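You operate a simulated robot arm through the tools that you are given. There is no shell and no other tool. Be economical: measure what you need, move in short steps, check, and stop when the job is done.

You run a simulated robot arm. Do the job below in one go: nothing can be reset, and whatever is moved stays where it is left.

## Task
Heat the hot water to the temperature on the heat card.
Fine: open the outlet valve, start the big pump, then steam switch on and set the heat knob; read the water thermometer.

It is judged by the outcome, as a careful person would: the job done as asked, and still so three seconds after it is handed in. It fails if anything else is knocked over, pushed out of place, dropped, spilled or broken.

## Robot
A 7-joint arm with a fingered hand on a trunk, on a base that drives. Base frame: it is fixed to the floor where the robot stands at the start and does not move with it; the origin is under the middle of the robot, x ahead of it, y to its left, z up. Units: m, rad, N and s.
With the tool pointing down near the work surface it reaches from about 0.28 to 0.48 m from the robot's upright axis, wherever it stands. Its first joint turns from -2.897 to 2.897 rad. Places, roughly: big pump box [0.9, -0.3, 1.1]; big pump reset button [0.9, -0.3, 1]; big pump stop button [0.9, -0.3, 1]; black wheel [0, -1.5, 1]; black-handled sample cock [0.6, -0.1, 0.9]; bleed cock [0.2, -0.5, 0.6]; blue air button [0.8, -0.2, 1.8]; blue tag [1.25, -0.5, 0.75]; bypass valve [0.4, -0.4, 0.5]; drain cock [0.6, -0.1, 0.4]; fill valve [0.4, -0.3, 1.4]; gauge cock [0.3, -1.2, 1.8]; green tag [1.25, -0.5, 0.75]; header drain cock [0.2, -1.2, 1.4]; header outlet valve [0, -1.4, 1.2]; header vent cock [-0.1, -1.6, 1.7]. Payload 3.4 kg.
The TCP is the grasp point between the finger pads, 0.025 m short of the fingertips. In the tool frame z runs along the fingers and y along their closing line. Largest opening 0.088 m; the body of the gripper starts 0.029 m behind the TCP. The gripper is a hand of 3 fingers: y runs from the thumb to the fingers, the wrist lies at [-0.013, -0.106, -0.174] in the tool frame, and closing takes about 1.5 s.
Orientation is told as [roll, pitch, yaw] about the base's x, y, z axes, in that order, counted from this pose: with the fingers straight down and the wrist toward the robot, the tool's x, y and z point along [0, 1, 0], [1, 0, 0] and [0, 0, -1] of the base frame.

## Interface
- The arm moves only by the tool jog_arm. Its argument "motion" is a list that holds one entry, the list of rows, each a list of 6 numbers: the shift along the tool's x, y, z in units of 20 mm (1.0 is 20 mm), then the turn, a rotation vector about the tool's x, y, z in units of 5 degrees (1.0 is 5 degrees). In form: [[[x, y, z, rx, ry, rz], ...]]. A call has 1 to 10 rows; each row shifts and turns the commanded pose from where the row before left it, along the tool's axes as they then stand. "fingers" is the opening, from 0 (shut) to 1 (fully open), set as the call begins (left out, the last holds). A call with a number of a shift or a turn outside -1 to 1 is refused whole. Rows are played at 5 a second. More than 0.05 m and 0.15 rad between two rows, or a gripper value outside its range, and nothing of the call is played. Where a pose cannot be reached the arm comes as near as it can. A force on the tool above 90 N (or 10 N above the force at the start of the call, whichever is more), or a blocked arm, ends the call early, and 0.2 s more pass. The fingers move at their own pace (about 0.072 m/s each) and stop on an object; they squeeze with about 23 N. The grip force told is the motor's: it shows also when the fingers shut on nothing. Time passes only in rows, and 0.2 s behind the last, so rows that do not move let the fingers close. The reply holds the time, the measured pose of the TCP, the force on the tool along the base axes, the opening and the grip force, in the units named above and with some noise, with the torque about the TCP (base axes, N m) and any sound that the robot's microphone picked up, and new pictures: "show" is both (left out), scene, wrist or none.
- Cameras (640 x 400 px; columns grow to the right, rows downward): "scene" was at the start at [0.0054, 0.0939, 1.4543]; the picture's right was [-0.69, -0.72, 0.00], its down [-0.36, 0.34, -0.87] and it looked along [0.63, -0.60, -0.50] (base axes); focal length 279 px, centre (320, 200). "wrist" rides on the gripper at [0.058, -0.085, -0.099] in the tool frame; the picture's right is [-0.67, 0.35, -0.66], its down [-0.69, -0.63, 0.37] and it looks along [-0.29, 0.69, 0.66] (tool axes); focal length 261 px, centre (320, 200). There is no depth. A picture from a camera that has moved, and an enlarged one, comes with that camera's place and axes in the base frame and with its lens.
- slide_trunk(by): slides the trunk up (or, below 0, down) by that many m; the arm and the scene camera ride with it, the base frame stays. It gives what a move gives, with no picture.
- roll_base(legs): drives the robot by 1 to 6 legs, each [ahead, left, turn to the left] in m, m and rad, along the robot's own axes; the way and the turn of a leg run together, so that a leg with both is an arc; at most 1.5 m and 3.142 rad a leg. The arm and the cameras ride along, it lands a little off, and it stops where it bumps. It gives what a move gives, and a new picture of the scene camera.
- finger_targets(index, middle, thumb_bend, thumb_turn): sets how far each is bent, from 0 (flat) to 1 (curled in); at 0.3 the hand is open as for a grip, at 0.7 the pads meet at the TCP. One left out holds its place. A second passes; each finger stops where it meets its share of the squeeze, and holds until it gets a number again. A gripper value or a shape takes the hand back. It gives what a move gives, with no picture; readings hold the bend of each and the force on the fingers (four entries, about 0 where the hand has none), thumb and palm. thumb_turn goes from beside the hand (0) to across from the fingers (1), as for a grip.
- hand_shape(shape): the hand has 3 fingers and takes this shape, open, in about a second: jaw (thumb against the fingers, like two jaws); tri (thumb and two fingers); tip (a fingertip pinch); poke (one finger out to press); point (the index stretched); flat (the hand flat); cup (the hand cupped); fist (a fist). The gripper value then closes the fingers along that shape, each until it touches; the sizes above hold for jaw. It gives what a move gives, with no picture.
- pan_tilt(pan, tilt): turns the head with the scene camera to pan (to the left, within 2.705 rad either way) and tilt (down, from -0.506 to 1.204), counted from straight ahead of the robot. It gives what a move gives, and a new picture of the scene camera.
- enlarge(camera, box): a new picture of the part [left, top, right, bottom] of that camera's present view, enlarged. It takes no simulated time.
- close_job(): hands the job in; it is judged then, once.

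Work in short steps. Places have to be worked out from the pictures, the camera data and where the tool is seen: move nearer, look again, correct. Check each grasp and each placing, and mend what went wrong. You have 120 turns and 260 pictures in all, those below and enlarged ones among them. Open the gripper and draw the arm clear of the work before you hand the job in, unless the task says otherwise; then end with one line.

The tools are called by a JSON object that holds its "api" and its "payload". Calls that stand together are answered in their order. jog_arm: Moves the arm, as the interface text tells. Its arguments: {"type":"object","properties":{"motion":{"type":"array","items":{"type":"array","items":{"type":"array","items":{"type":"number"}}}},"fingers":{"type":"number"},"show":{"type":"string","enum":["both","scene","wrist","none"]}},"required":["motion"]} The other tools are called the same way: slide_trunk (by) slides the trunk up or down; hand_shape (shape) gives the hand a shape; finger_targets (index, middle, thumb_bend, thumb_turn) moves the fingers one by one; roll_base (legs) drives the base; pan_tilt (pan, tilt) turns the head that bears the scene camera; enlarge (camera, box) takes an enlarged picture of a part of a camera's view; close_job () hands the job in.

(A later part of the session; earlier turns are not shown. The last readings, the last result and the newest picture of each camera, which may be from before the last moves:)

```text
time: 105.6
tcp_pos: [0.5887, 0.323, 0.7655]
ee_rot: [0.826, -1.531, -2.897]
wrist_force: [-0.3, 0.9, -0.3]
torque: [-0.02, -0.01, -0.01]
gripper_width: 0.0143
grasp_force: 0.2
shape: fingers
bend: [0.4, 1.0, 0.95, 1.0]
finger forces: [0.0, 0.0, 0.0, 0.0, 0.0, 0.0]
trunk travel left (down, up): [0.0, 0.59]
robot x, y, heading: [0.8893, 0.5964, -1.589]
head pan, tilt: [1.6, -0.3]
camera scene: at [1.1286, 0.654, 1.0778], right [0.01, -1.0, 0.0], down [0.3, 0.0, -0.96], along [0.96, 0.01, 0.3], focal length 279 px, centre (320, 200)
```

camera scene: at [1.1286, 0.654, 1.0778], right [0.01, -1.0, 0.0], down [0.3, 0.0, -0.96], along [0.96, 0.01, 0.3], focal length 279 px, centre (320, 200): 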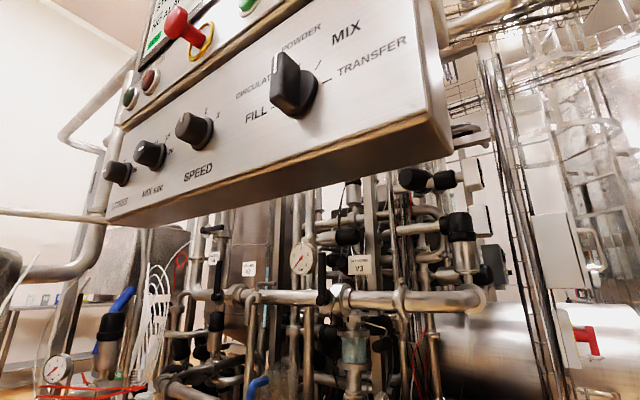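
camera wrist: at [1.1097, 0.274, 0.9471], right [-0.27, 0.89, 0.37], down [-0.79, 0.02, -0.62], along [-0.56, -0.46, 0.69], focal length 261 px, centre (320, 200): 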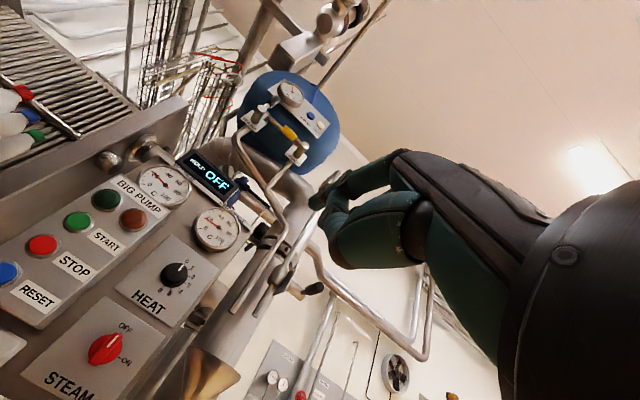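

Free. I check the cabinet's selector against the earlier picture.

{"api": "enlarge", "payload": {"camera": "scene", "box": [200, 0, 440, 150]}}

{"api": "roll_base", "payload": {"legs": [[0.25, -0.1, 0]]}}

{"api": "pan_tilt", "payload": {"pan": 1.8, "tilt": -0.25}}

```text
2.67 times, centred on (320, 75) of scene
camera zoom: at [1.1286, 0.654, 1.0778], right [0.01, -1.0, 0.0], down [0.3, 0.0, -0.96], along [0.96, 0.01, 0.3], focal length 744 px, centre (320, 533)
```

zoom: 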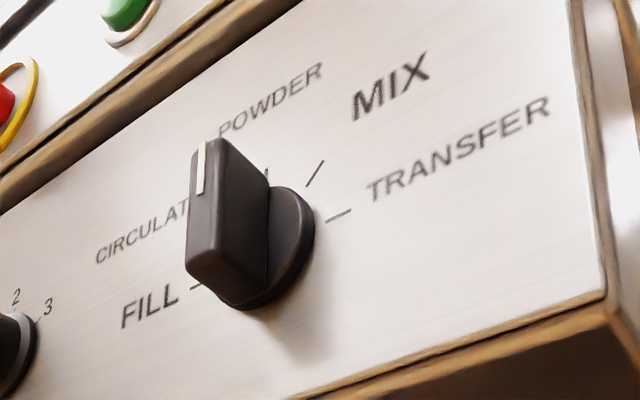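

```text
time: 107.5
tcp_pos: [0.485, 0.0699, 0.764]
ee_rot: [0.825, -1.53, -2.897]
wrist_force: [-0.3, 0.3, 0.1]
torque: [0.0, 0.02, -0.01]
gripper_width: 0.0144
grasp_force: 0.0
shape: fingers
bend: [0.4, 1.0, 0.95, 1.0]
finger forces: [0.1, 0.0, 0.1, 0.0, 0.0, 0.0]
trunk travel left (down, up): [0.0, 0.59]
robot x, y, heading: [0.7841, 0.345, -1.588]
head pan, tilt: [1.6, -0.3]
camera scene: at [1.0245, 0.402, 1.0777], right [0.01, -1.0, 0.0], down [0.3, 0.0, -0.96], along [0.96, 0.01, 0.3], focal length 279 px, centre (320, 200)
```

scene: 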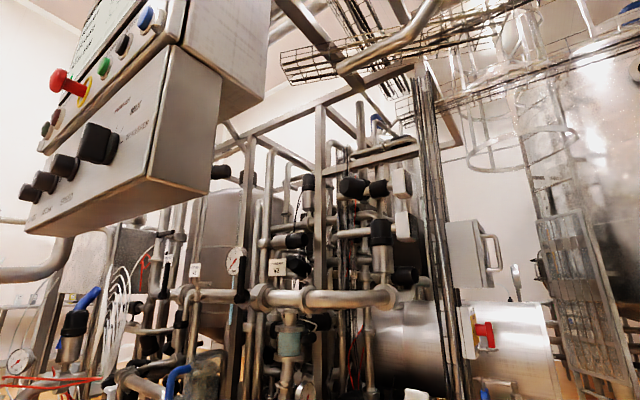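

```text
time: 108.2
tcp_pos: [0.4843, 0.071, 0.7665]
ee_rot: [0.829, -1.531, -2.899]
wrist_force: [-0.4, -0.2, 0.4]
torque: [0.01, 0.03, -0.01]
gripper_width: 0.0146
grasp_force: 0.0
shape: fingers
bend: [0.4, 1.0, 0.95, 1.0]
finger forces: [0.1, 0.0, 0.0, 0.0, 0.0, 0.0]
trunk travel left (down, up): [0.0, 0.59]
robot x, y, heading: [0.7848, 0.3429, -1.584]
head pan, tilt: [1.799, -0.25]
camera scene: at [1.0251, 0.418, 1.0737], right [0.21, -0.98, 0.0], down [0.24, 0.05, -0.97], along [0.95, 0.2, 0.25], focal length 279 px, centre (320, 200)
```

scene: 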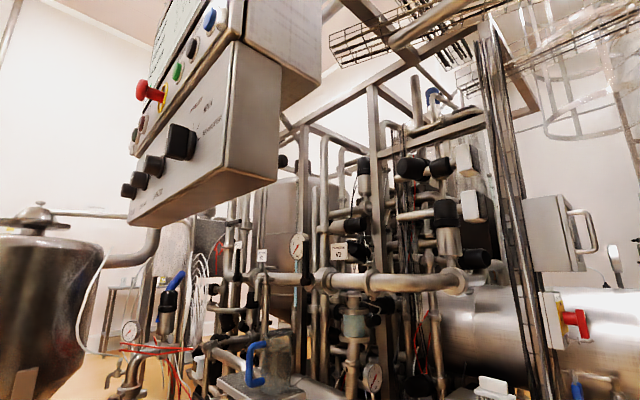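

The selector mark looks unchanged (vertical). The cabinet's lower corner is at ≈(1.29,0.57,1.16), so I'll keep the trunk low while passing it and stay nearer to the heating panel. First I back off slightly and shift the hand left relative to the robot.

{"api": "roll_base", "payload": {"legs": [[-0.06, 0.16, 0]]}}

{"api": "jog_arm", "payload": {"motion": [[[1, 0, -0.4, 0, 0, 0], [1, 0, -0.4, 0, 0, 0], [1, 0, -0.4, 0, 0, 0], [1, 0, 0, 0, 0, 0], [1, 0, 0, 0, 0, 0]]], "show": "none"}}

{"api": "roll_base", "payload": {"legs": [[0, 0.25, 0.01]]}}

```text
time: 109.7
tcp_pos: [0.6435, 0.1281, 0.7654]
ee_rot: [0.825, -1.531, -2.899]
wrist_force: [-0.5, -0.5, 0.6]
torque: [-0.01, 0.02, 0.02]
gripper_width: 0.0142
grasp_force: 0.1
shape: fingers
bend: [0.4, 1.0, 0.95, 1.0]
finger forces: [0.1, 0.0, 0.0, 0.1, 0.0, 0.0]
trunk travel left (down, up): [0.0, 0.59]
robot x, y, heading: [0.9468, 0.4024, -1.59]
head pan, tilt: [1.799, -0.25]
camera scene: at [1.1843, 0.4749, 1.0737], right [0.21, -0.98, 0.0], down [0.24, 0.05, -0.97], along [0.95, 0.2, 0.25], focal length 279 px, centre (320, 200)
```

scene: 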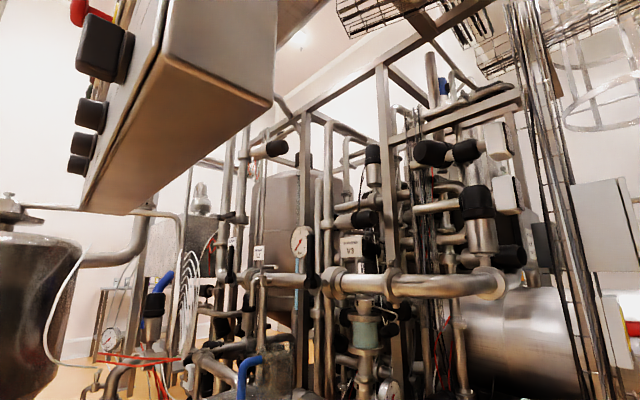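

```text
time: 110.9
tcp_pos: [0.7148, 0.0896, 0.7774]
ee_rot: [0.629, -1.503, -2.715]
wrist_force: [-0.8, 0.4, 1.1]
torque: [-0.05, 0.03, 0.03]
gripper_width: 0.0144
grasp_force: 0.0
shape: fingers
bend: [0.4, 1.0, 0.95, 1.0]
finger forces: [0.1, 0.1, 0.0, 0.0, 0.0, 0.0]
out of reach, approached as far as the arm can: row 3, 4, 5
trunk travel left (down, up): [0.0, 0.59]
robot x, y, heading: [0.9465, 0.4021, -1.59]
head pan, tilt: [1.799, -0.25]
```

```text
time: 112.7
tcp_pos: [0.9733, 0.081, 0.7779]
ee_rot: [0.622, -1.503, -2.683]
wrist_force: [0.2, 0.8, 0.4]
torque: [0.0, 0.01, -0.02]
gripper_width: 0.0142
grasp_force: 0.1
shape: fingers
bend: [0.4, 1.0, 0.95, 1.0]
finger forces: [0.1, 0.1, 0.1, 0.1, 0.0, 0.0]
trunk travel left (down, up): [0.0, 0.59]
robot x, y, heading: [1.1976, 0.3991, -1.577]
head pan, tilt: [1.799, -0.25]
camera scene: at [1.435, 0.4749, 1.0737], right [0.22, -0.98, 0.0], down [0.24, 0.05, -0.97], along [0.94, 0.21, 0.25], focal length 279 px, centre (320, 200)
```

scene: 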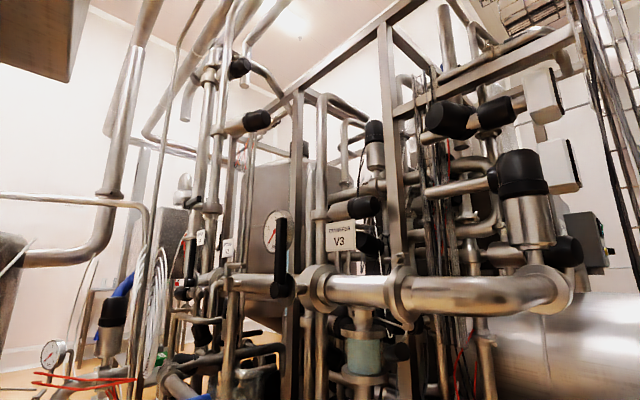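

I drive ahead past the cabinet, then raise the trunk and look at the panel.

{"api": "roll_base", "payload": {"legs": [[0.22, 0, 0]]}}

{"api": "pan_tilt", "payload": {"pan": -0.75, "tilt": 0.3}}

{"api": "slide_trunk", "payload": {"by": 0.25}}

{"api": "jog_arm", "payload": {"motion": [[[0, 0, 0, 0, 0, 0]]], "show": "both"}}

```text
time: 114.4
tcp_pos: [0.9708, -0.1367, 0.7777]
ee_rot: [0.613, -1.503, -2.674]
wrist_force: [0.4, 0.7, 0.5]
torque: [0.04, -0.01, 0.0]
gripper_width: 0.0144
grasp_force: 0.1
shape: fingers
bend: [0.4, 1.0, 0.95, 1.0]
finger forces: [0.0, 0.0, 0.1, 0.0, 0.0, 0.0]
trunk travel left (down, up): [0.0, 0.59]
robot x, y, heading: [1.1986, 0.179, -1.577]
head pan, tilt: [1.799, -0.25]
camera scene: at [1.4339, 0.2566, 1.0737], right [0.22, -0.98, 0.0], down [0.24, 0.05, -0.97], along [0.94, 0.21, 0.25], focal length 279 px, centre (320, 200)
```

scene: 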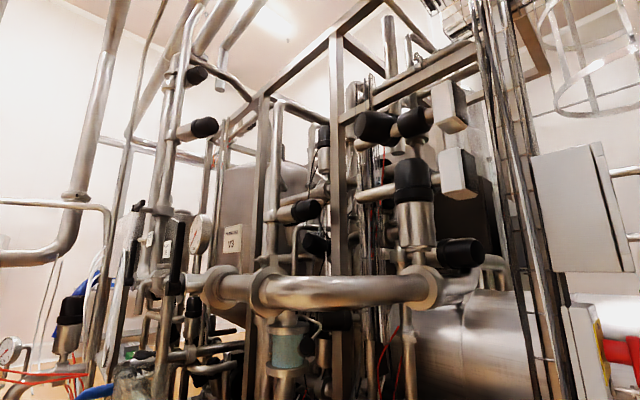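

```text
time: 116.7
tcp_pos: [0.9703, -0.1376, 0.7772]
ee_rot: [0.613, -1.501, -2.673]
wrist_force: [0.0, -0.1, 0.1]
torque: [-0.03, 0.0, -0.01]
gripper_width: 0.0143
grasp_force: 0.0
shape: fingers
bend: [0.4, 1.0, 0.95, 1.0]
finger forces: [0.1, 0.1, 0.1, 0.0, 0.0, 0.0]
trunk travel left (down, up): [0.0, 0.59]
robot x, y, heading: [1.1982, 0.1856, -1.578]
head pan, tilt: [-0.75, 0.3]
camera scene: at [1.2908, 0.1707, 1.0245], right [-0.73, 0.69, 0.0], down [0.2, 0.22, -0.96], along [-0.66, -0.7, -0.3], focal length 279 px, centre (320, 200)
```

scene: 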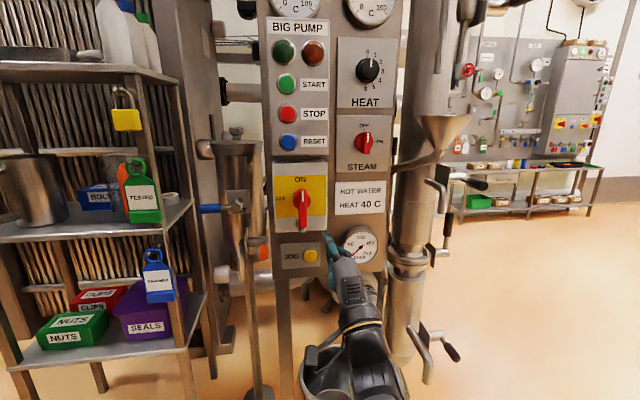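

```text
time: 119.3
tcp_pos: [0.9703, -0.1372, 1.027]
ee_rot: [0.611, -1.5, -2.674]
wrist_force: [-0.5, -0.9, -0.3]
torque: [-0.02, 0.01, -0.02]
gripper_width: 0.0143
grasp_force: 0.1
shape: fingers
bend: [0.4, 1.0, 0.95, 1.0]
finger forces: [0.1, 0.0, 0.1, 0.0, 0.0, 0.0]
trunk travel left (down, up): [-0.25, 0.34]
robot x, y, heading: [1.1994, 0.1811, -1.574]
head pan, tilt: [-0.75, 0.3]
```

```text
time: 119.7
tcp_pos: [0.9716, -0.1372, 1.027]
ee_rot: [0.611, -1.502, -2.672]
wrist_force: [-0.2, 0.1, 0.2]
torque: [0.0, 0.0, 0.01]
gripper_width: 0.0142
grasp_force: 0.0
shape: fingers
bend: [0.4, 1.0, 0.95, 1.0]
finger forces: [0.0, 0.0, 0.1, 0.1, 0.0, 0.1]
trunk travel left (down, up): [-0.25, 0.34]
robot x, y, heading: [1.198, 0.1821, -1.576]
head pan, tilt: [-0.75, 0.3]
camera scene: at [1.2908, 0.1708, 1.2745], right [-0.73, 0.69, 0.0], down [0.2, 0.22, -0.96], along [-0.66, -0.69, -0.3], focal length 279 px, centre (320, 200)
camera wrist: at [1.0736, -0.0729, 0.9506], right [-0.3, 0.88, 0.36], down [-0.74, 0.02, -0.68], along [-0.6, -0.47, 0.64], focal length 261 px, centre (320, 200)
```

scene: 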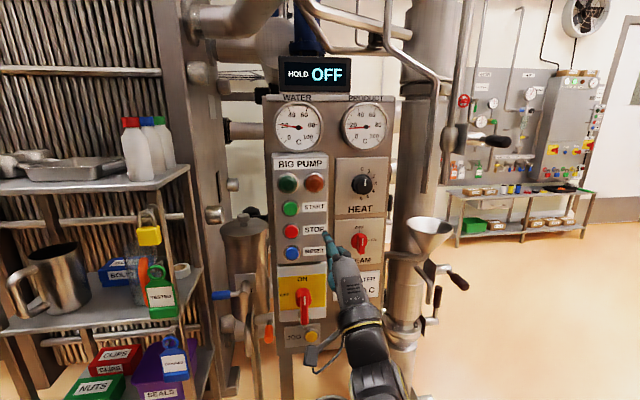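
wrist: 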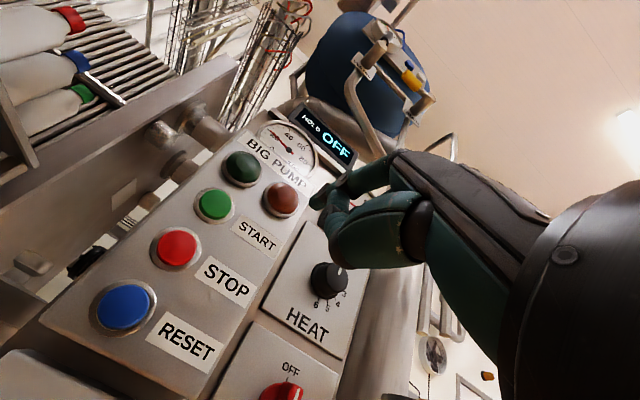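

START located at (0.944,-0.287,1.077); my index tip at ≈(0.965,-0.163,1.068). Small base shift (3 cm left, 3 cm ahead) lines it up; then I approach partly.

{"api": "roll_base", "payload": {"legs": [[0.03, 0.03, 0]]}}

{"api": "jog_arm", "payload": {"motion": [[[0, 0.4, 0.8, 0, 0, 0], [0, 0.4, 0.8, 0, 0, 0], [0, 0, 0.8, 0, 0, 0], [0, 0, 0.8, 0, 0, 0]]]}}

```text
time: 120.6
tcp_pos: [1.0008, -0.1677, 1.0268]
ee_rot: [0.614, -1.502, -2.674]
wrist_force: [0.4, -0.9, -1.0]
torque: [-0.04, 0.04, -0.02]
gripper_width: 0.0143
grasp_force: 0.0
shape: fingers
bend: [0.4, 1.0, 0.95, 1.0]
finger forces: [0.0, 0.1, 0.0, 0.1, 0.0, 0.0]
trunk travel left (down, up): [-0.25, 0.34]
robot x, y, heading: [1.2301, 0.1502, -1.571]
head pan, tilt: [-0.75, 0.3]
camera scene: at [1.321, 0.1406, 1.2745], right [-0.73, 0.69, 0.0], down [0.2, 0.21, -0.96], along [-0.66, -0.69, -0.3], focal length 279 px, centre (320, 200)
```

scene: 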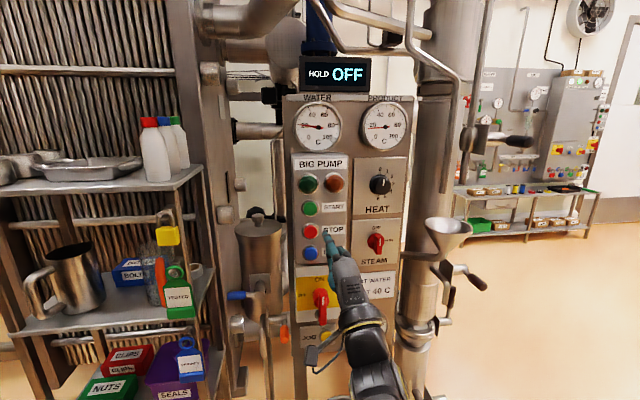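

```text
time: 121.6
tcp_pos: [0.9682, -0.2247, 1.0388]
ee_rot: [0.612, -1.501, -2.673]
wrist_force: [0.5, -0.5, 0.3]
torque: [0.04, 0.03, -0.01]
gripper_width: 0.0143
grasp_force: 0.0
shape: fingers
bend: [0.4, 1.0, 0.95, 1.0]
finger forces: [0.0, 0.0, 0.0, 0.0, 0.1, 0.1]
trunk travel left (down, up): [-0.25, 0.34]
robot x, y, heading: [1.2265, 0.1497, -1.577]
head pan, tilt: [-0.75, 0.3]
camera scene: at [1.3212, 0.1406, 1.2745], right [-0.73, 0.69, 0.0], down [0.2, 0.21, -0.96], along [-0.66, -0.69, -0.3], focal length 279 px, centre (320, 200)
camera wrist: at [1.0723, -0.1598, 0.963], right [-0.3, 0.88, 0.36], down [-0.74, 0.02, -0.68], along [-0.6, -0.47, 0.64], focal length 261 px, centre (320, 200)
```

scene: 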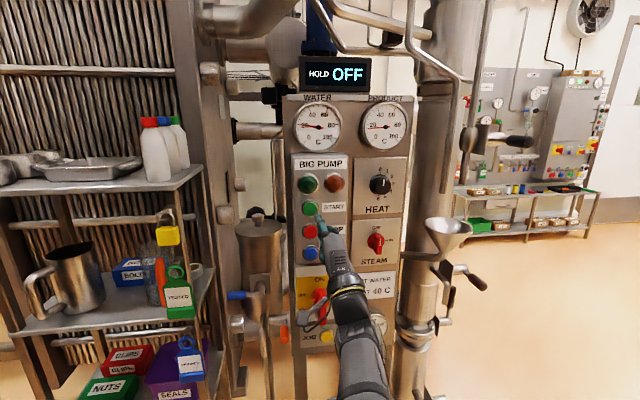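
wrist: 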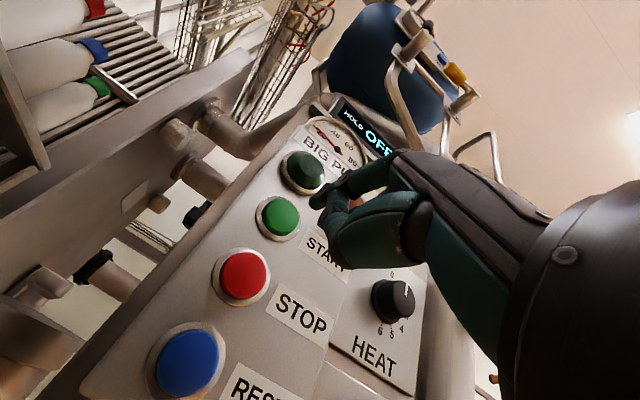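

Tip is 4 cm in front of START and aligned. I press in.

{"api": "jog_arm", "payload": {"motion": [[[0, -0.1, 0.7, 0, 0, 0], [0, 0, 0.7, 0, 0, 0], [0, 0, 0.5, 0, 0, 0], [0, 0, 0.3, 0, 0, 0]]]}}

```text
time: 122.6
tcp_pos: [0.9501, -0.2597, 1.0369]
ee_rot: [0.647, -1.507, -2.71]
wrist_force: [13.1, 22.6, -5.2]
torque: [-0.76, 0.47, 0.06]
gripper_width: 0.0139
grasp_force: 13.1
shape: fingers
bend: [0.4, 1.0, 0.95, 1.0]
finger forces: [26.4, 0.0, 0.1, 0.0, 0.0, 0.1]
trunk travel left (down, up): [-0.25, 0.34]
robot x, y, heading: [1.2296, 0.1508, -1.574]
head pan, tilt: [-0.75, 0.3]
heard: click
camera scene: at [1.3233, 0.144, 1.2743], right [-0.73, 0.69, 0.0], down [0.2, 0.21, -0.96], along [-0.66, -0.7, -0.29], focal length 279 px, centre (320, 200)
camera wrist: at [1.0539, -0.1961, 0.96], right [-0.3, 0.88, 0.36], down [-0.74, 0.02, -0.67], along [-0.6, -0.47, 0.65], focal length 261 px, centre (320, 200)
```

scene: 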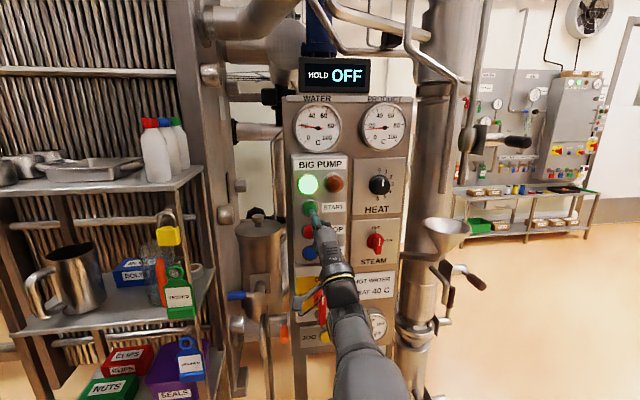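
wrist: 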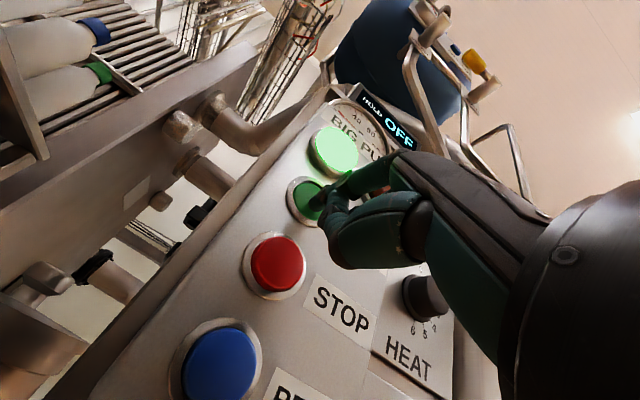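

Click heard and the green lamp is lit – pump running. I back off straight and check the flow gauge.

{"api": "jog_arm", "payload": {"motion": [[[0, 0, -1, 0, 0, 0], [0, 0, -1, 0, 0, 0], [0, 0, -1, 0, 0, 0], [0, 0, -1, 0, 0, 0], [0, 0, -1, 0, 0, 0], [0, 0, -1, 0, 0, 0]]], "show": "scene"}}

{"api": "enlarge", "payload": {"camera": "scene", "box": [280, 160, 440, 360]}}

{"api": "hand_shape", "payload": {"shape": "jaw"}}

```text
time: 124.2
tcp_pos: [0.9957, -0.1703, 1.0184]
ee_rot: [0.487, -1.439, -2.537]
wrist_force: [-0.2, -0.7, -0.2]
torque: [-0.01, -0.02, 0.01]
gripper_width: 0.0145
grasp_force: 0.1
shape: fingers
bend: [0.4, 1.0, 0.95, 1.0]
finger forces: [0.0, 0.0, 0.0, 0.0, 0.0, 0.0]
trunk travel left (down, up): [-0.25, 0.34]
robot x, y, heading: [1.2274, 0.15, -1.574]
head pan, tilt: [-0.75, 0.3]
stopped in row 6: the arm was blocked; the commanded pose is now the measured one
camera scene: at [1.3211, 0.1405, 1.2745], right [-0.73, 0.69, 0.0], down [0.2, 0.22, -0.96], along [-0.66, -0.69, -0.3], focal length 279 px, centre (320, 200)
```

scene: 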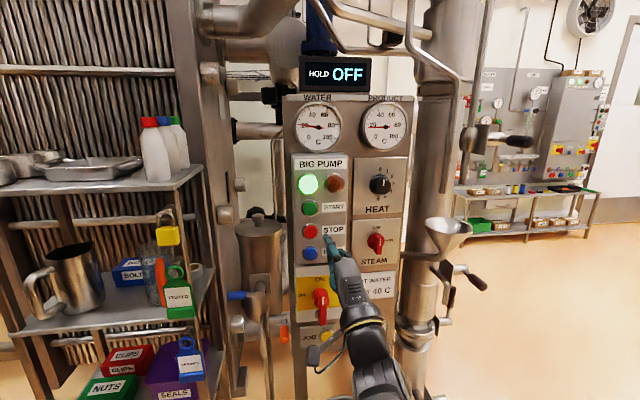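

```text
2.00 times, centred on (360, 260) of scene
camera zoom: at [1.3211, 0.1405, 1.2745], right [-0.73, 0.69, 0.0], down [0.2, 0.22, -0.96], along [-0.66, -0.69, -0.3], focal length 558 px, centre (240, 80)
```

zoom: 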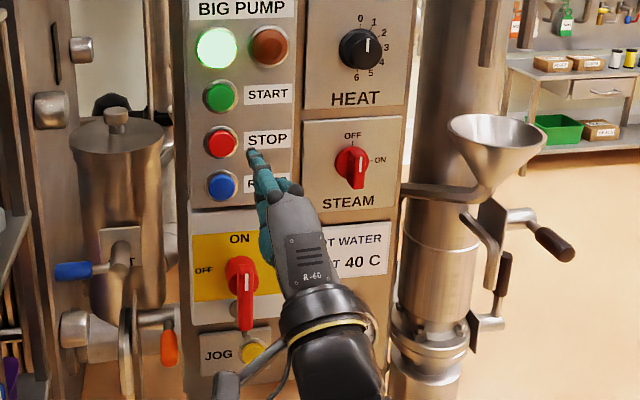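

```text
time: 125.1
tcp_pos: [0.9964, -0.1706, 1.0179]
ee_rot: [0.491, -1.438, -2.539]
wrist_force: [0.3, -0.2, 0.2]
torque: [0.0, -0.03, 0.0]
gripper_width: 0.0876
grasp_force: 0.0
shape: jaw
bend: [0.3, 0.3, 0.3, 0.98]
finger forces: [0.0, 0.0, 0.0, 0.0, 0.0, 0.0]
trunk travel left (down, up): [-0.25, 0.34]
robot x, y, heading: [1.2272, 0.1531, -1.578]
head pan, tilt: [-0.75, 0.3]
```

Pump is on. The heat knob is at 0 and steam at OFF. I shift the base right to line up with the steam switch.

{"api": "roll_base", "payload": {"legs": [[-0.06, 0, 0], [0, -0.16, 0]]}}

{"api": "enlarge", "payload": {"camera": "scene", "box": [280, 80, 500, 360]}}

```text
time: 127.0
tcp_pos: [0.8379, -0.109, 1.0196]
ee_rot: [0.487, -1.438, -2.54]
wrist_force: [-0.5, 0.0, -0.1]
torque: [0.0, 0.02, -0.02]
gripper_width: 0.0876
grasp_force: 0.0
shape: jaw
bend: [0.3, 0.3, 0.3, 0.98]
finger forces: [0.0, 0.0, 0.0, 0.0, 0.0, 0.0]
trunk travel left (down, up): [-0.25, 0.34]
robot x, y, heading: [1.072, 0.2094, -1.579]
head pan, tilt: [-0.75, 0.3]
camera scene: at [1.1632, 0.2011, 1.2745], right [-0.73, 0.69, 0.0], down [0.2, 0.21, -0.96], along [-0.66, -0.69, -0.3], focal length 279 px, centre (320, 200)
```

scene: 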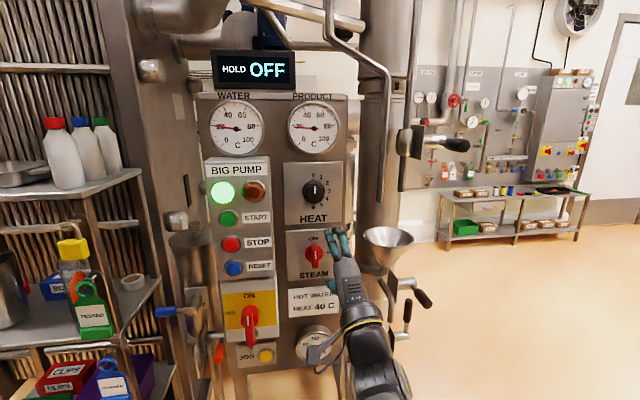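

```text
1.43 times, centred on (390, 220) of scene
camera zoom: at [1.1632, 0.2011, 1.2745], right [-0.73, 0.69, 0.0], down [0.2, 0.21, -0.96], along [-0.66, -0.69, -0.3], focal length 398 px, centre (220, 171)
```

zoom: 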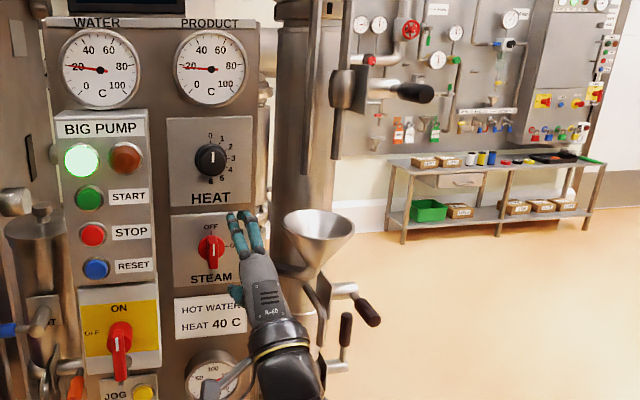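

Gripping the vertical bar would bring the wrist near the funnel, so I'll push the top of the steam bar rightward with the index finger instead. I extend the index and level the tool, then locate the tip.

{"api": "finger_targets", "payload": {"index": 0.25, "middle": 1.0, "thumb_bend": 1.0}}

{"api": "jog_arm", "payload": {"motion": [[[0, 0, 0.8, -1, 0, -0.5], [0, 0, 0.8, -0.8, 0, 0]]], "show": "both"}}

{"api": "enlarge", "payload": {"camera": "scene", "box": [280, 160, 400, 290]}}

```text
time: 128.0
tcp_pos: [0.8386, -0.1101, 1.018]
ee_rot: [0.487, -1.437, -2.536]
wrist_force: [0.3, -0.3, -0.3]
torque: [-0.03, 0.02, 0.02]
gripper_width: 0.023
grasp_force: 0.1
shape: fingers
bend: [0.25, 1.0, 0.99, 0.98]
finger forces: [0.0, 0.1, 0.1, 0.0, 0.0, 0.0]
trunk travel left (down, up): [-0.25, 0.34]
robot x, y, heading: [1.0686, 0.2111, -1.576]
head pan, tilt: [-0.75, 0.3]
```

```text
time: 128.6
tcp_pos: [0.8242, -0.138, 1.0178]
ee_rot: [2.727, -1.525, 1.501]
wrist_force: [0.3, 0.4, -0.4]
torque: [-0.01, -0.03, -0.03]
gripper_width: 0.0229
grasp_force: 0.0
shape: fingers
bend: [0.25, 1.0, 0.99, 0.98]
finger forces: [0.0, 0.1, 0.0, 0.1, 0.0, 0.1]
trunk travel left (down, up): [-0.25, 0.34]
robot x, y, heading: [1.0722, 0.2118, -1.576]
head pan, tilt: [-0.75, 0.3]
camera scene: at [1.1631, 0.2012, 1.2745], right [-0.73, 0.69, 0.0], down [0.2, 0.21, -0.96], along [-0.66, -0.69, -0.3], focal length 279 px, centre (320, 200)
camera wrist: at [0.9208, -0.0796, 0.9298], right [-0.29, 0.91, 0.31], down [-0.78, -0.04, -0.63], along [-0.56, -0.42, 0.72], focal length 261 px, centre (320, 200)
```

scene: 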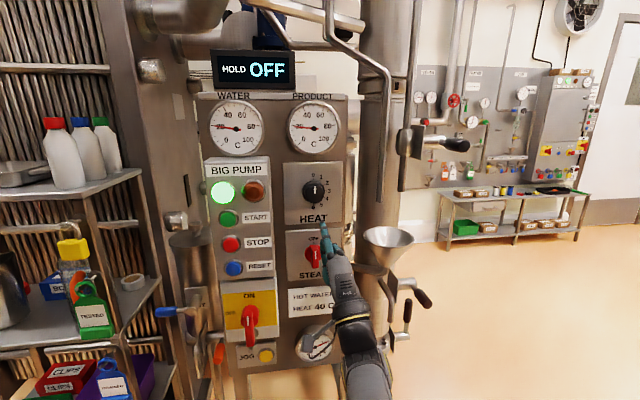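
wrist: 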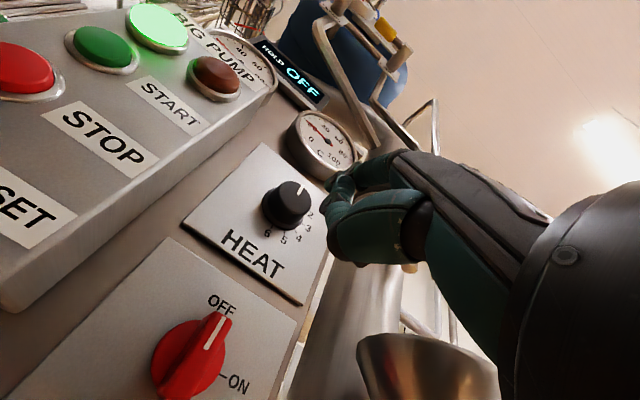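

```text
3.08 times, centred on (340, 225) of scene
camera zoom: at [1.1631, 0.2012, 1.2745], right [-0.73, 0.69, 0.0], down [0.2, 0.21, -0.96], along [-0.66, -0.69, -0.3], focal length 858 px, centre (258, 123)
```

zoom: 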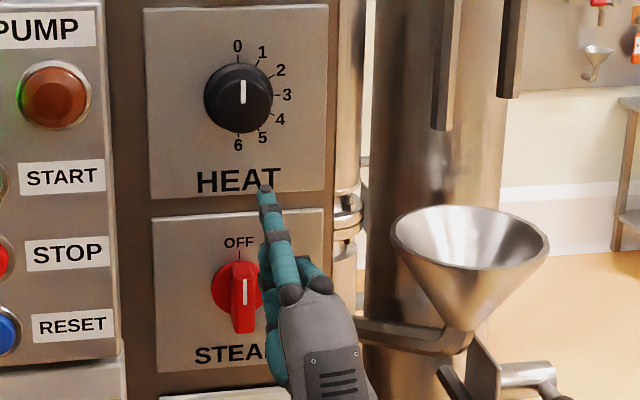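

Tip at (0.820,-0.151,1.076); steam bar front centre (0.780,-0.219,0.962). I lower and shift so the tip comes to the left of the bar's top, staying in front.

{"api": "jog_arm", "payload": {"motion": [[[0.2, -1, 0, 0, 0, 0], [0.2, -1, 0, 0, 0, 0], [0.2, -1, 0, 0, 0, 0], [0.2, -1, 0, 0, 0, 0], [0.2, -0.9, 0.5, 0, 0, 0], [0, 0, 1, 0, 0, 0], [0, 0, 0.8, 0, 0, 0]]], "show": "both"}}

{"api": "enlarge", "payload": {"camera": "scene", "box": [260, 200, 380, 330]}}

{"api": "enlarge", "payload": {"camera": "wrist", "box": [220, 120, 420, 280]}}

```text
time: 130.2
tcp_pos: [0.8085, -0.1945, 0.9284]
ee_rot: [2.79, -1.532, 1.441]
wrist_force: [2.1, -1.9, -0.2]
torque: [-0.04, 0.0, -0.13]
gripper_width: 0.0229
grasp_force: 0.1
shape: fingers
bend: [0.25, 1.0, 0.99, 0.98]
finger forces: [0.1, 0.1, 0.0, 0.0, 0.0, 0.0]
out of reach, approached as far as the arm can: row 3, 4, 5
trunk travel left (down, up): [-0.25, 0.34]
robot x, y, heading: [1.0709, 0.2103, -1.576]
head pan, tilt: [-0.75, 0.3]
camera scene: at [1.1647, 0.1989, 1.2744], right [-0.73, 0.69, 0.0], down [0.2, 0.22, -0.96], along [-0.66, -0.69, -0.3], focal length 279 px, centre (320, 200)
camera wrist: at [0.9061, -0.1349, 0.8414], right [-0.29, 0.9, 0.31], down [-0.78, -0.03, -0.62], along [-0.55, -0.43, 0.71], focal length 261 px, centre (320, 200)
```

scene: 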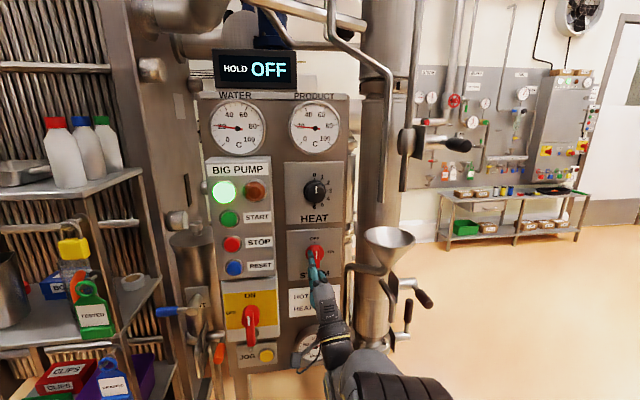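
wrist: 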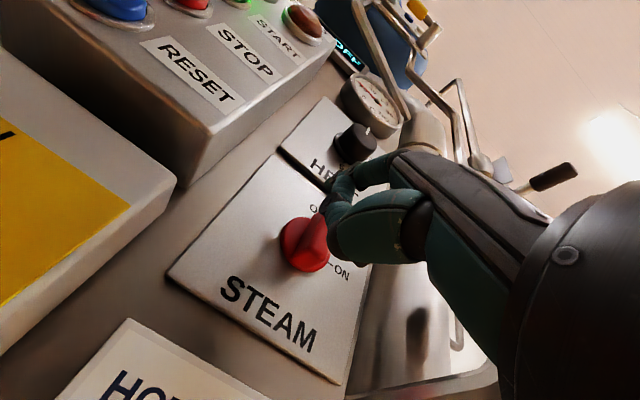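

```text
3.08 times, centred on (320, 265) of scene
camera zoom: at [1.1647, 0.1989, 1.2744], right [-0.73, 0.69, 0.0], down [0.2, 0.22, -0.96], along [-0.66, -0.69, -0.3], focal length 858 px, centre (320, 0)
```

zoom: 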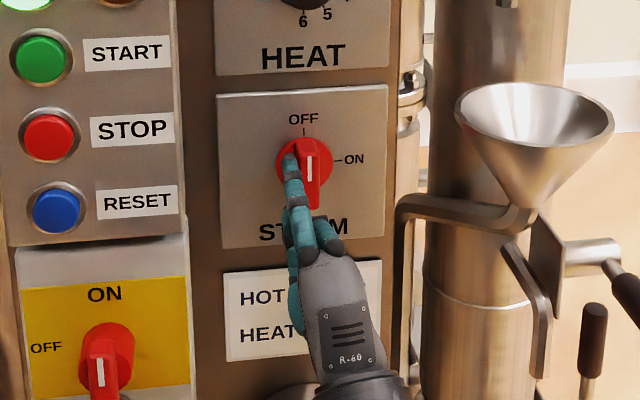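

```text
2.50 times, centred on (320, 200) of wrist
camera zoom: at [0.9061, -0.1349, 0.8414], right [-0.29, 0.9, 0.31], down [-0.78, -0.03, -0.62], along [-0.55, -0.43, 0.71], focal length 652 px, centre (320, 200)
```

zoom: 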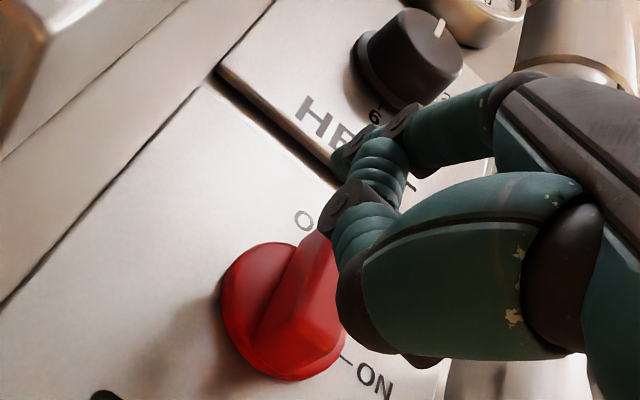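

The curled thumb may brush the bar, so I switch to the closed-jaw peg (nothing else protrudes) – backing off first.

{"api": "jog_arm", "payload": {"motion": [[[0, 0, -0.8, 0, 0, 0], [0, 0.5, -0.8, 0, 0, 0], [0.5, 1, 0, 0, 0, 0], [0.5, 1, 0, 0, 0, 0]]], "show": "none"}}

{"api": "hand_shape", "payload": {"shape": "jaw"}}

{"api": "jog_arm", "payload": {"motion": [[[0, 0, 0, 0, 0, 0], [0, 0, 0, 0, 0, 0], [0, 0, 0, 0, 0, 0], [0, 0, 0, 0, 0, 0], [0, 0, 0, 0, 0, 0], [0, 0, 0, 0, 0, 0]]], "fingers": 0, "show": "both"}}

{"api": "enlarge", "payload": {"camera": "scene", "box": [260, 200, 380, 330]}}

```text
time: 131.2
tcp_pos: [0.8329, -0.1732, 0.9755]
ee_rot: [2.75, -1.528, 1.486]
wrist_force: [0.6, -0.3, 0.0]
torque: [-0.03, 0.01, 0.01]
gripper_width: 0.023
grasp_force: 0.1
shape: fingers
bend: [0.25, 1.0, 0.99, 0.98]
finger forces: [0.0, 0.0, 0.0, 0.1, 0.0, 0.0]
out of reach, approached as far as the arm can: row 2, 4
trunk travel left (down, up): [-0.25, 0.34]
robot x, y, heading: [1.0704, 0.2124, -1.579]
head pan, tilt: [-0.75, 0.3]
```

```text
time: 132.1
tcp_pos: [0.8319, -0.1728, 0.9743]
ee_rot: [2.745, -1.53, 1.494]
wrist_force: [1.1, 0.1, 0.6]
torque: [0.03, -0.03, 0.02]
gripper_width: 0.0877
grasp_force: 0.1
shape: jaw
bend: [0.3, 0.3, 0.3, 0.98]
finger forces: [0.0, 0.0, 0.1, 0.0, 0.0, 0.1]
trunk travel left (down, up): [-0.25, 0.34]
robot x, y, heading: [1.0682, 0.2129, -1.574]
head pan, tilt: [-0.75, 0.3]
```

```text
time: 133.5
tcp_pos: [0.8316, -0.1713, 0.9752]
ee_rot: [2.746, -1.528, 1.492]
wrist_force: [-0.4, 0.1, 0.9]
torque: [-0.02, -0.02, 0.0]
gripper_width: 0.0
grasp_force: 22.9
shape: jaw
bend: [0.7, 0.7, 0.35, 1.0]
finger forces: [0.0, 0.1, 0.1, 0.0, 0.0, 0.0]
trunk travel left (down, up): [-0.25, 0.34]
robot x, y, heading: [1.0667, 0.2111, -1.582]
head pan, tilt: [-0.75, 0.3]
camera scene: at [1.163, 0.2011, 1.2745], right [-0.73, 0.69, 0.0], down [0.2, 0.21, -0.96], along [-0.66, -0.69, -0.3], focal length 279 px, centre (320, 200)
camera wrist: at [0.9289, -0.1125, 0.8875], right [-0.29, 0.9, 0.31], down [-0.78, -0.04, -0.63], along [-0.55, -0.43, 0.71], focal length 261 px, centre (320, 200)
```

scene: 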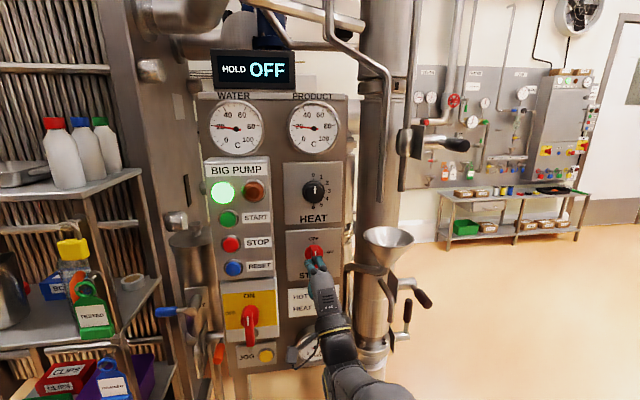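
wrist: 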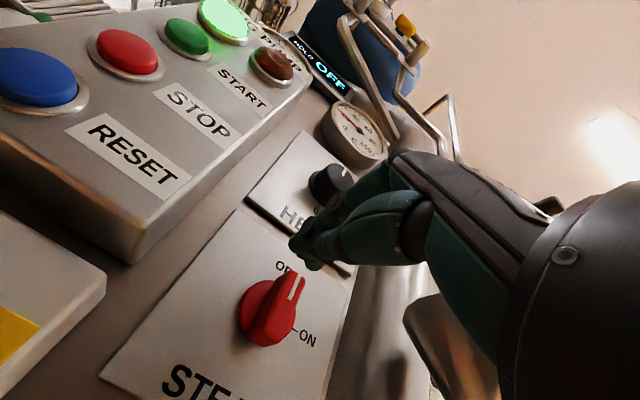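

```text
3.08 times, centred on (320, 265) of scene
camera zoom: at [1.163, 0.2011, 1.2745], right [-0.73, 0.69, 0.0], down [0.2, 0.21, -0.96], along [-0.66, -0.69, -0.3], focal length 858 px, centre (320, 0)
```

zoom: 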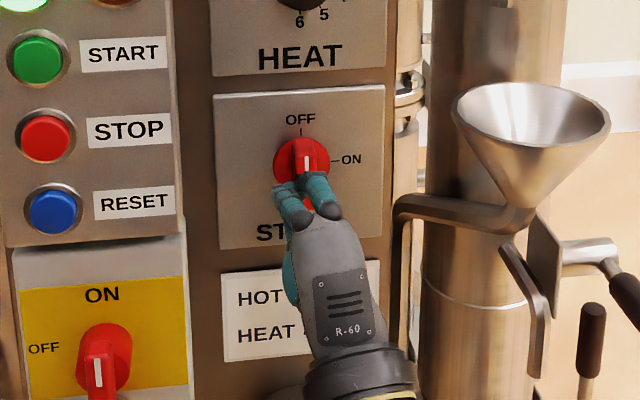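

Bar still at OFF (top). I place the peg to the left of the bar's upper half: shift left 13 mm, then forward 56 mm.

{"api": "jog_arm", "payload": {"motion": [[[0.65, 0.2, 0, 0, 0, 0], [0, 0, 1, 0, 0, 0], [0, 0, 1, 0, 0, 0], [0, 0, 0.8, 0, 0, 0]]], "show": "both"}}

{"api": "enlarge", "payload": {"camera": "scene", "box": [260, 200, 380, 330]}}

{"api": "enlarge", "payload": {"camera": "wrist", "box": [220, 140, 420, 300]}}

```text
time: 134.5
tcp_pos: [0.8032, -0.2044, 0.9861]
ee_rot: [2.87, -1.516, 1.367]
wrist_force: [25.9, 36.3, 14.5]
torque: [0.41, -0.14, -0.37]
gripper_width: 0.0
grasp_force: 22.9
shape: jaw
bend: [0.7, 0.73, 0.35, 1.0]
finger forces: [0.0, 50.4, 0.0, 0.0, 0.1, 0.1]
out of reach, approached as far as the arm can: row 1, 2, 3, 4
trunk travel left (down, up): [-0.25, 0.34]
robot x, y, heading: [1.0738, 0.2134, -1.578]
head pan, tilt: [-0.75, 0.3]
camera scene: at [1.1679, 0.2078, 1.2745], right [-0.73, 0.69, 0.0], down [0.2, 0.21, -0.96], along [-0.66, -0.7, -0.29], focal length 279 px, centre (320, 200)
camera wrist: at [0.8992, -0.1454, 0.8982], right [-0.29, 0.91, 0.3], down [-0.78, -0.05, -0.62], along [-0.55, -0.42, 0.72], focal length 261 px, centre (320, 200)
```

scene: 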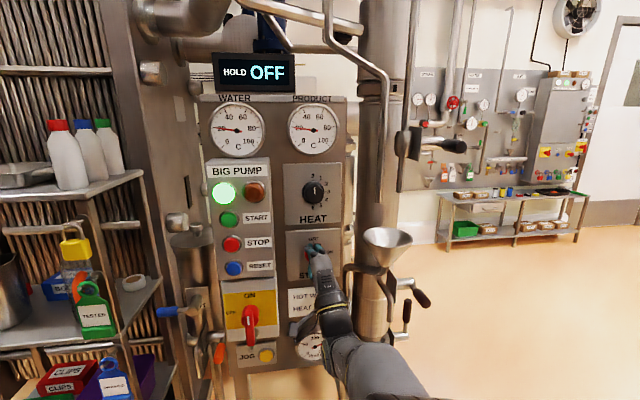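
wrist: 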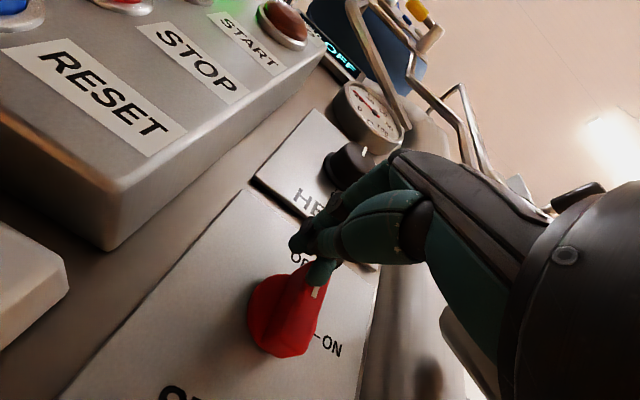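

```text
3.08 times, centred on (320, 265) of scene
camera zoom: at [1.1679, 0.2078, 1.2745], right [-0.73, 0.69, 0.0], down [0.2, 0.21, -0.96], along [-0.66, -0.7, -0.29], focal length 858 px, centre (320, 0)
```

zoom: 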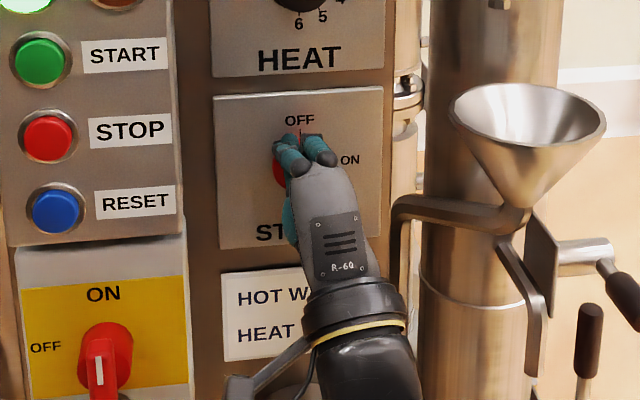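

```text
2.50 times, centred on (320, 220) of wrist
camera zoom: at [0.8992, -0.1454, 0.8982], right [-0.29, 0.91, 0.3], down [-0.78, -0.05, -0.62], along [-0.55, -0.42, 0.72], focal length 652 px, centre (320, 150)
```

zoom: 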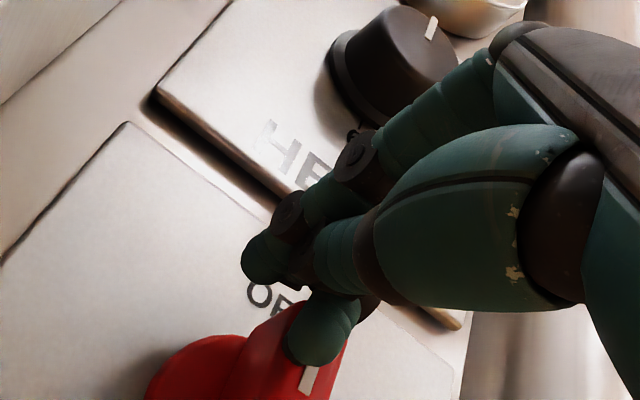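

The lateral shift was out of reach and a fingertip pressed on the bar front. I back off, then shift the base left 5 cm and lower the trunk 6 cm so the arm works in its comfortable zone.

{"api": "jog_arm", "payload": {"motion": [[[0, 0, -1, 0, 0, 0], [0, 0, -1, 0, 0, 0], [0, 1, -0.5, 0, 0, 0], [0, 1, 0, 0, 0, 0], [0, 1, 0, 0, 0, 0]]], "show": "none"}}

{"api": "slide_trunk", "payload": {"by": -0.06}}

{"api": "roll_base", "payload": {"legs": [[0, 0.05, 0]]}}

{"api": "enlarge", "payload": {"camera": "scene", "box": [240, 180, 400, 310]}}

```text
time: 135.7
tcp_pos: [0.8208, -0.1636, 1.0414]
ee_rot: [2.693, -1.526, 1.541]
wrist_force: [-0.6, 0.1, 0.1]
torque: [0.01, 0.04, 0.04]
gripper_width: 0.0003
grasp_force: 23.0
shape: jaw
bend: [0.7, 0.7, 0.72, 1.0]
finger forces: [0.0, 0.0, 0.0, 0.1, 0.1, 0.1]
trunk travel left (down, up): [-0.25, 0.34]
robot x, y, heading: [1.0689, 0.209, -1.575]
head pan, tilt: [-0.75, 0.3]
```

```text
time: 136.7
tcp_pos: [0.8218, -0.1633, 0.9791]
ee_rot: [2.695, -1.53, 1.537]
wrist_force: [0.7, 0.0, -0.4]
torque: [0.0, 0.0, -0.02]
gripper_width: 0.0
grasp_force: 23.5
shape: jaw
bend: [0.7, 0.7, 0.72, 1.0]
finger forces: [0.1, 0.0, 0.1, 0.0, 0.1, 0.1]
trunk travel left (down, up): [-0.19, 0.4]
robot x, y, heading: [1.07, 0.2077, -1.576]
head pan, tilt: [-0.75, 0.3]
```

```text
time: 137.7
tcp_pos: [0.8709, -0.1636, 0.9801]
ee_rot: [2.692, -1.528, 1.542]
wrist_force: [-0.1, -0.3, 0.1]
torque: [0.02, -0.01, 0.0]
gripper_width: 0.0001
grasp_force: 23.5
shape: jaw
bend: [0.7, 0.7, 0.72, 1.0]
finger forces: [0.1, 0.0, 0.0, 0.0, 0.0, 0.0]
trunk travel left (down, up): [-0.19, 0.4]
robot x, y, heading: [1.119, 0.2111, -1.581]
head pan, tilt: [-0.75, 0.3]
camera scene: at [1.2127, 0.2007, 1.2145], right [-0.73, 0.69, 0.0], down [0.2, 0.21, -0.96], along [-0.66, -0.69, -0.3], focal length 279 px, centre (320, 200)
```

scene: 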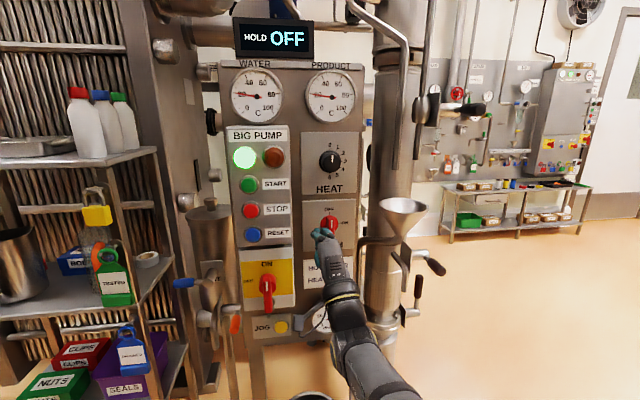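

```text
3.08 times, centred on (320, 245) of scene
camera zoom: at [1.2127, 0.2007, 1.2145], right [-0.73, 0.69, 0.0], down [0.2, 0.21, -0.96], along [-0.66, -0.69, -0.3], focal length 858 px, centre (320, 62)
```

zoom: 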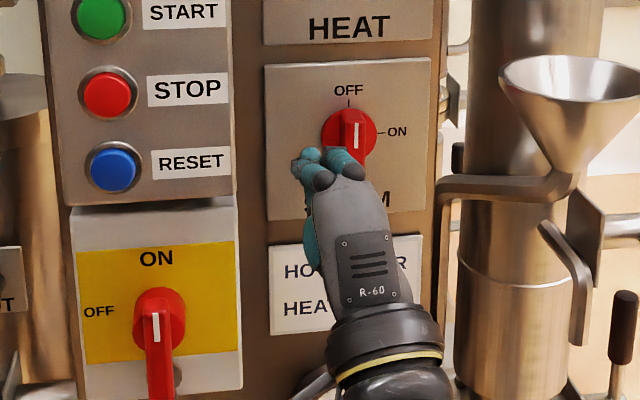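

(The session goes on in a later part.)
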